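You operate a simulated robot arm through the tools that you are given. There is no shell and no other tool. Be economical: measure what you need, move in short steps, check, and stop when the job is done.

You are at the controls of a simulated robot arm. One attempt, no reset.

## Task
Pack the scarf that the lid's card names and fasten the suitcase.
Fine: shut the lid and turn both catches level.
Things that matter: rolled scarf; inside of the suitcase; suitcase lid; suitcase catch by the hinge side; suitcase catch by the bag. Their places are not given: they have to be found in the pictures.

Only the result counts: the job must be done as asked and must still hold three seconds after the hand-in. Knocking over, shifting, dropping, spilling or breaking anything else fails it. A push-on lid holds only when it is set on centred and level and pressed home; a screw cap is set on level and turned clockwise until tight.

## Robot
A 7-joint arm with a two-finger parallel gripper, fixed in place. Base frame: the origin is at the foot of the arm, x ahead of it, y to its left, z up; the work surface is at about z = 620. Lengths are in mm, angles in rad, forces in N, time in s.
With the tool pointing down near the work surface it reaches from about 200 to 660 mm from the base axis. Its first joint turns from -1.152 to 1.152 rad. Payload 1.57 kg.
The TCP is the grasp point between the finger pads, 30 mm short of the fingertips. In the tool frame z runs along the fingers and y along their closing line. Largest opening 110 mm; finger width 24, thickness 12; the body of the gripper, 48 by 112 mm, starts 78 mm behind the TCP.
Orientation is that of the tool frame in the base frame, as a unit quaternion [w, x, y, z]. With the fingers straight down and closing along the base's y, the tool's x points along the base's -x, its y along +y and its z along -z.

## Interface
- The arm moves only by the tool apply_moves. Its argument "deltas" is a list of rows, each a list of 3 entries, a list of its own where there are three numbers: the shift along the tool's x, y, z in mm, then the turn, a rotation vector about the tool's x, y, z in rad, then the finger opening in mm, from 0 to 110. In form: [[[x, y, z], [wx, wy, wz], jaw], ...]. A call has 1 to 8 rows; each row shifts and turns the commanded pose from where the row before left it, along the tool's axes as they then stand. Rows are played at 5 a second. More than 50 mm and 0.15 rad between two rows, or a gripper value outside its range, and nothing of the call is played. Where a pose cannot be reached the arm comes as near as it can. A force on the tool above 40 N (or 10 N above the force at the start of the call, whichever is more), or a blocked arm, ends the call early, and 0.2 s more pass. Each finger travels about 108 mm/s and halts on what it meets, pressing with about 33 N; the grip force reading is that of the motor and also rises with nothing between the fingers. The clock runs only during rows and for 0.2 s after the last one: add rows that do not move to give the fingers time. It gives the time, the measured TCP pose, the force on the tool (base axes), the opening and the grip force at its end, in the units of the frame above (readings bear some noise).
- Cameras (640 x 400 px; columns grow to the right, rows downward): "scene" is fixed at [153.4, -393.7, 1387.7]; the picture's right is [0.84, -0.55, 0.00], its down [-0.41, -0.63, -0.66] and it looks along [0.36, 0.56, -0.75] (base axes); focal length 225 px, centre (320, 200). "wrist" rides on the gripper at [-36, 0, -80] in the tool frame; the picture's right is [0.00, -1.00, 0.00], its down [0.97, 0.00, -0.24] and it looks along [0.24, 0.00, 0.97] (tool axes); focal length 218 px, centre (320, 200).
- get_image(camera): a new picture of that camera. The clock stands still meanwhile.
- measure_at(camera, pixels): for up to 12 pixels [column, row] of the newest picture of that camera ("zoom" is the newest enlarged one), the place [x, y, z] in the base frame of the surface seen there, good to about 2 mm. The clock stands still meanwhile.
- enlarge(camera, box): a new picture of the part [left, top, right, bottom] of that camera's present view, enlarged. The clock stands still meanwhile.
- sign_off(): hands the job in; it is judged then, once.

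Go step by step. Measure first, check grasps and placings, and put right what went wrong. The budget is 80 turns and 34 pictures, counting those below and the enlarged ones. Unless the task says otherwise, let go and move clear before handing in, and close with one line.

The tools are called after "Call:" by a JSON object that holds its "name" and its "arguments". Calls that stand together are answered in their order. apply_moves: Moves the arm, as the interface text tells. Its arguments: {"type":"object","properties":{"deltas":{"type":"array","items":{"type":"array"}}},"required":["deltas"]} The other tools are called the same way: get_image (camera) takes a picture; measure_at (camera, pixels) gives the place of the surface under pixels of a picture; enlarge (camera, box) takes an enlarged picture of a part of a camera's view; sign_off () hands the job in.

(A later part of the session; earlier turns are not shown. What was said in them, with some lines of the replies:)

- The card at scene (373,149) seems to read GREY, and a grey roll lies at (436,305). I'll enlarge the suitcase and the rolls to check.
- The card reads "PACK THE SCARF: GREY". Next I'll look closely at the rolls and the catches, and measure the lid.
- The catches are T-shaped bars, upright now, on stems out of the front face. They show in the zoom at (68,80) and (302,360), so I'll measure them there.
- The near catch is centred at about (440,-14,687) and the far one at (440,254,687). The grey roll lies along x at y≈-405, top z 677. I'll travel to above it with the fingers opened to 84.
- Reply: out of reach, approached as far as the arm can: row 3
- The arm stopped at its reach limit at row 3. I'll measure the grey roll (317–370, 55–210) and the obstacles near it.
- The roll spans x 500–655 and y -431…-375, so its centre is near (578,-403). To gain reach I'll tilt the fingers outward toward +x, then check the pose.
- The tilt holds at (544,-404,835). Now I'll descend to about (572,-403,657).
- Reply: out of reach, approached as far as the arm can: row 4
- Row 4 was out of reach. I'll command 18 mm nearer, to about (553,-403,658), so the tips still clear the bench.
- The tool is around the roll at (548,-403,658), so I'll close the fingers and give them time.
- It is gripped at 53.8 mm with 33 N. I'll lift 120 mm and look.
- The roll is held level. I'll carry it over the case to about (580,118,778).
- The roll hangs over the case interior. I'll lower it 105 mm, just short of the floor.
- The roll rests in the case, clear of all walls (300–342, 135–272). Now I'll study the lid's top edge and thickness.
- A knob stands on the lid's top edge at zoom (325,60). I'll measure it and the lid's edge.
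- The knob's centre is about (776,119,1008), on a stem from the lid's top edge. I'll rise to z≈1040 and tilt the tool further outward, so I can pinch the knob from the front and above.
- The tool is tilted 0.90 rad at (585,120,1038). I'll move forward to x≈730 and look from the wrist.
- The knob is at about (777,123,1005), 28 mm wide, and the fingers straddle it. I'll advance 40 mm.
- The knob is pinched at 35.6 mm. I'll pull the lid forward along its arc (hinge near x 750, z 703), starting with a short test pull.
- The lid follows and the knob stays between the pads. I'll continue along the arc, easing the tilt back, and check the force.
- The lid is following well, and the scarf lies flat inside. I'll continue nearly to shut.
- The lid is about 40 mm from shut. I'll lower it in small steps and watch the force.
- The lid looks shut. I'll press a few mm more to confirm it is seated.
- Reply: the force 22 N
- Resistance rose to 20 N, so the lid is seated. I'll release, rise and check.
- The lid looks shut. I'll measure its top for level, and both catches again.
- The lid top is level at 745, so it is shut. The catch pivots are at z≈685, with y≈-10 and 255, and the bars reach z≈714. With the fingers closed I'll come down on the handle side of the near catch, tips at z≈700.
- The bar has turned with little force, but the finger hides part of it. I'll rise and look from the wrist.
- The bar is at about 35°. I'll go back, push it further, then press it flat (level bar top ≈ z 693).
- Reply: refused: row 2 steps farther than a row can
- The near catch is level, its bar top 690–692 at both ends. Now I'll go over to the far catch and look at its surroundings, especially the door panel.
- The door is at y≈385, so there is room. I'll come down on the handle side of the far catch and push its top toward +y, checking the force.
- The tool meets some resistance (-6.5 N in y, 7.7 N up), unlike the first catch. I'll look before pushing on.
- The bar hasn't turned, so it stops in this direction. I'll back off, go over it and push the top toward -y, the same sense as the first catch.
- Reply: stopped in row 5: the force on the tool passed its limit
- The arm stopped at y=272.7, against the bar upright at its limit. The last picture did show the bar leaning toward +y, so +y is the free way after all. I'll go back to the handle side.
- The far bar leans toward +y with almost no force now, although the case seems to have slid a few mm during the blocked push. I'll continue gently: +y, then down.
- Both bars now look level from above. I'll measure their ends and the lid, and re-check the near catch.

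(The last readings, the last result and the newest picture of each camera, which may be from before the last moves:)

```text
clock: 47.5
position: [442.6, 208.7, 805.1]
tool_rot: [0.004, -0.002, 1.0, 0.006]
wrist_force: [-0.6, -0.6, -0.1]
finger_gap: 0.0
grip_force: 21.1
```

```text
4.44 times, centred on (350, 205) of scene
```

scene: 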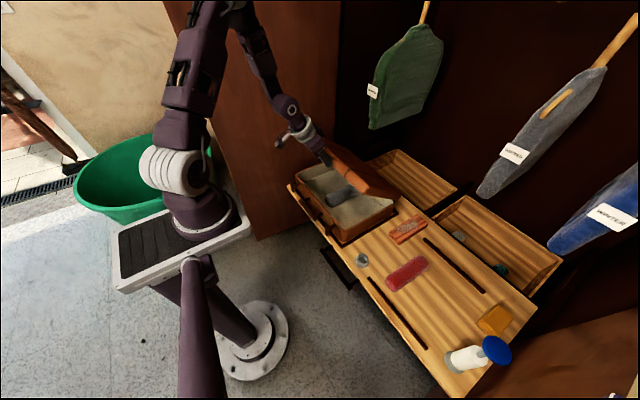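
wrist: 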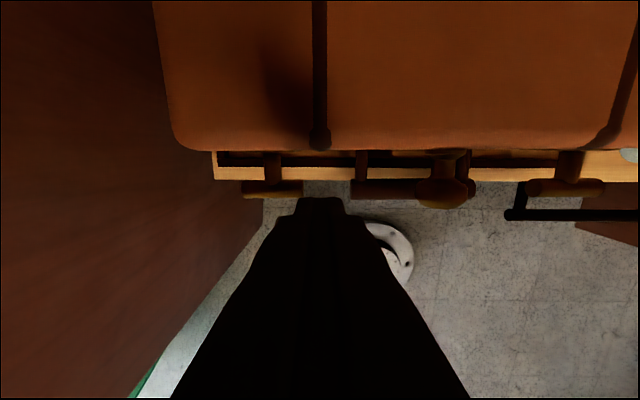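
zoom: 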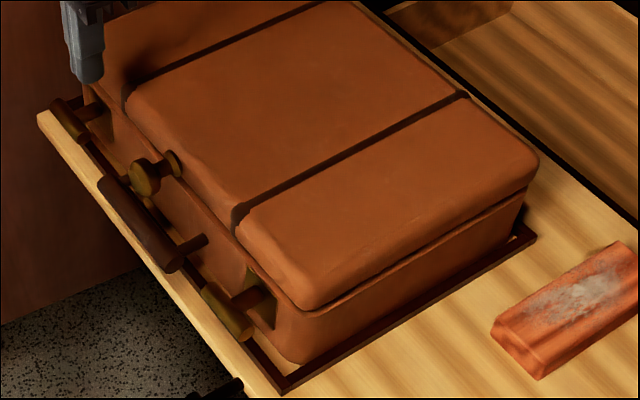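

The far bar measures 691–692 end to end, the near bar 690–693 with one lower edge reading, and the lid top is level at 743–744. I'll move the arm clear and take a last look.

Call:
{"name": "apply_moves", "arguments": {"deltas": [[[0, 0, -45], [0, 0, 0], 0], [[0, 0, -45], [0, 0, 0], 0], [[0, 0, -45], [0, 0, 0], 0], [[0, 0, -45], [0, 0, 0], 0], [[0, 0, 0], [0, 0, 0], 0]]}}

Call:
{"name": "get_image", "arguments": {"camera": "scene"}}

```text
clock: 48.7
position: [440.4, 208.1, 985.8]
tool_rot: [0.003, -0.001, 1.0, 0.006]
wrist_force: [0.1, 1.1, 0.8]
finger_gap: 0.0
grip_force: 21.1
```

```text
4 pictures are left
```

scene: 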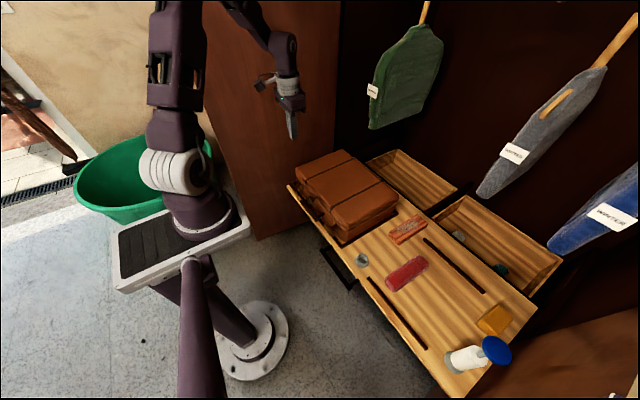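

The case is shut, both catches are level, everything else looks undisturbed and the arm is clear, so I'm handing in.

Call:
{"name": "sign_off", "arguments": {}}

```text
The job is handed in.
```

I packed the grey scarf, shut the lid and turned both catches level; the case slid about 2 mm within its frame when I first pushed the far catch the wrong way.
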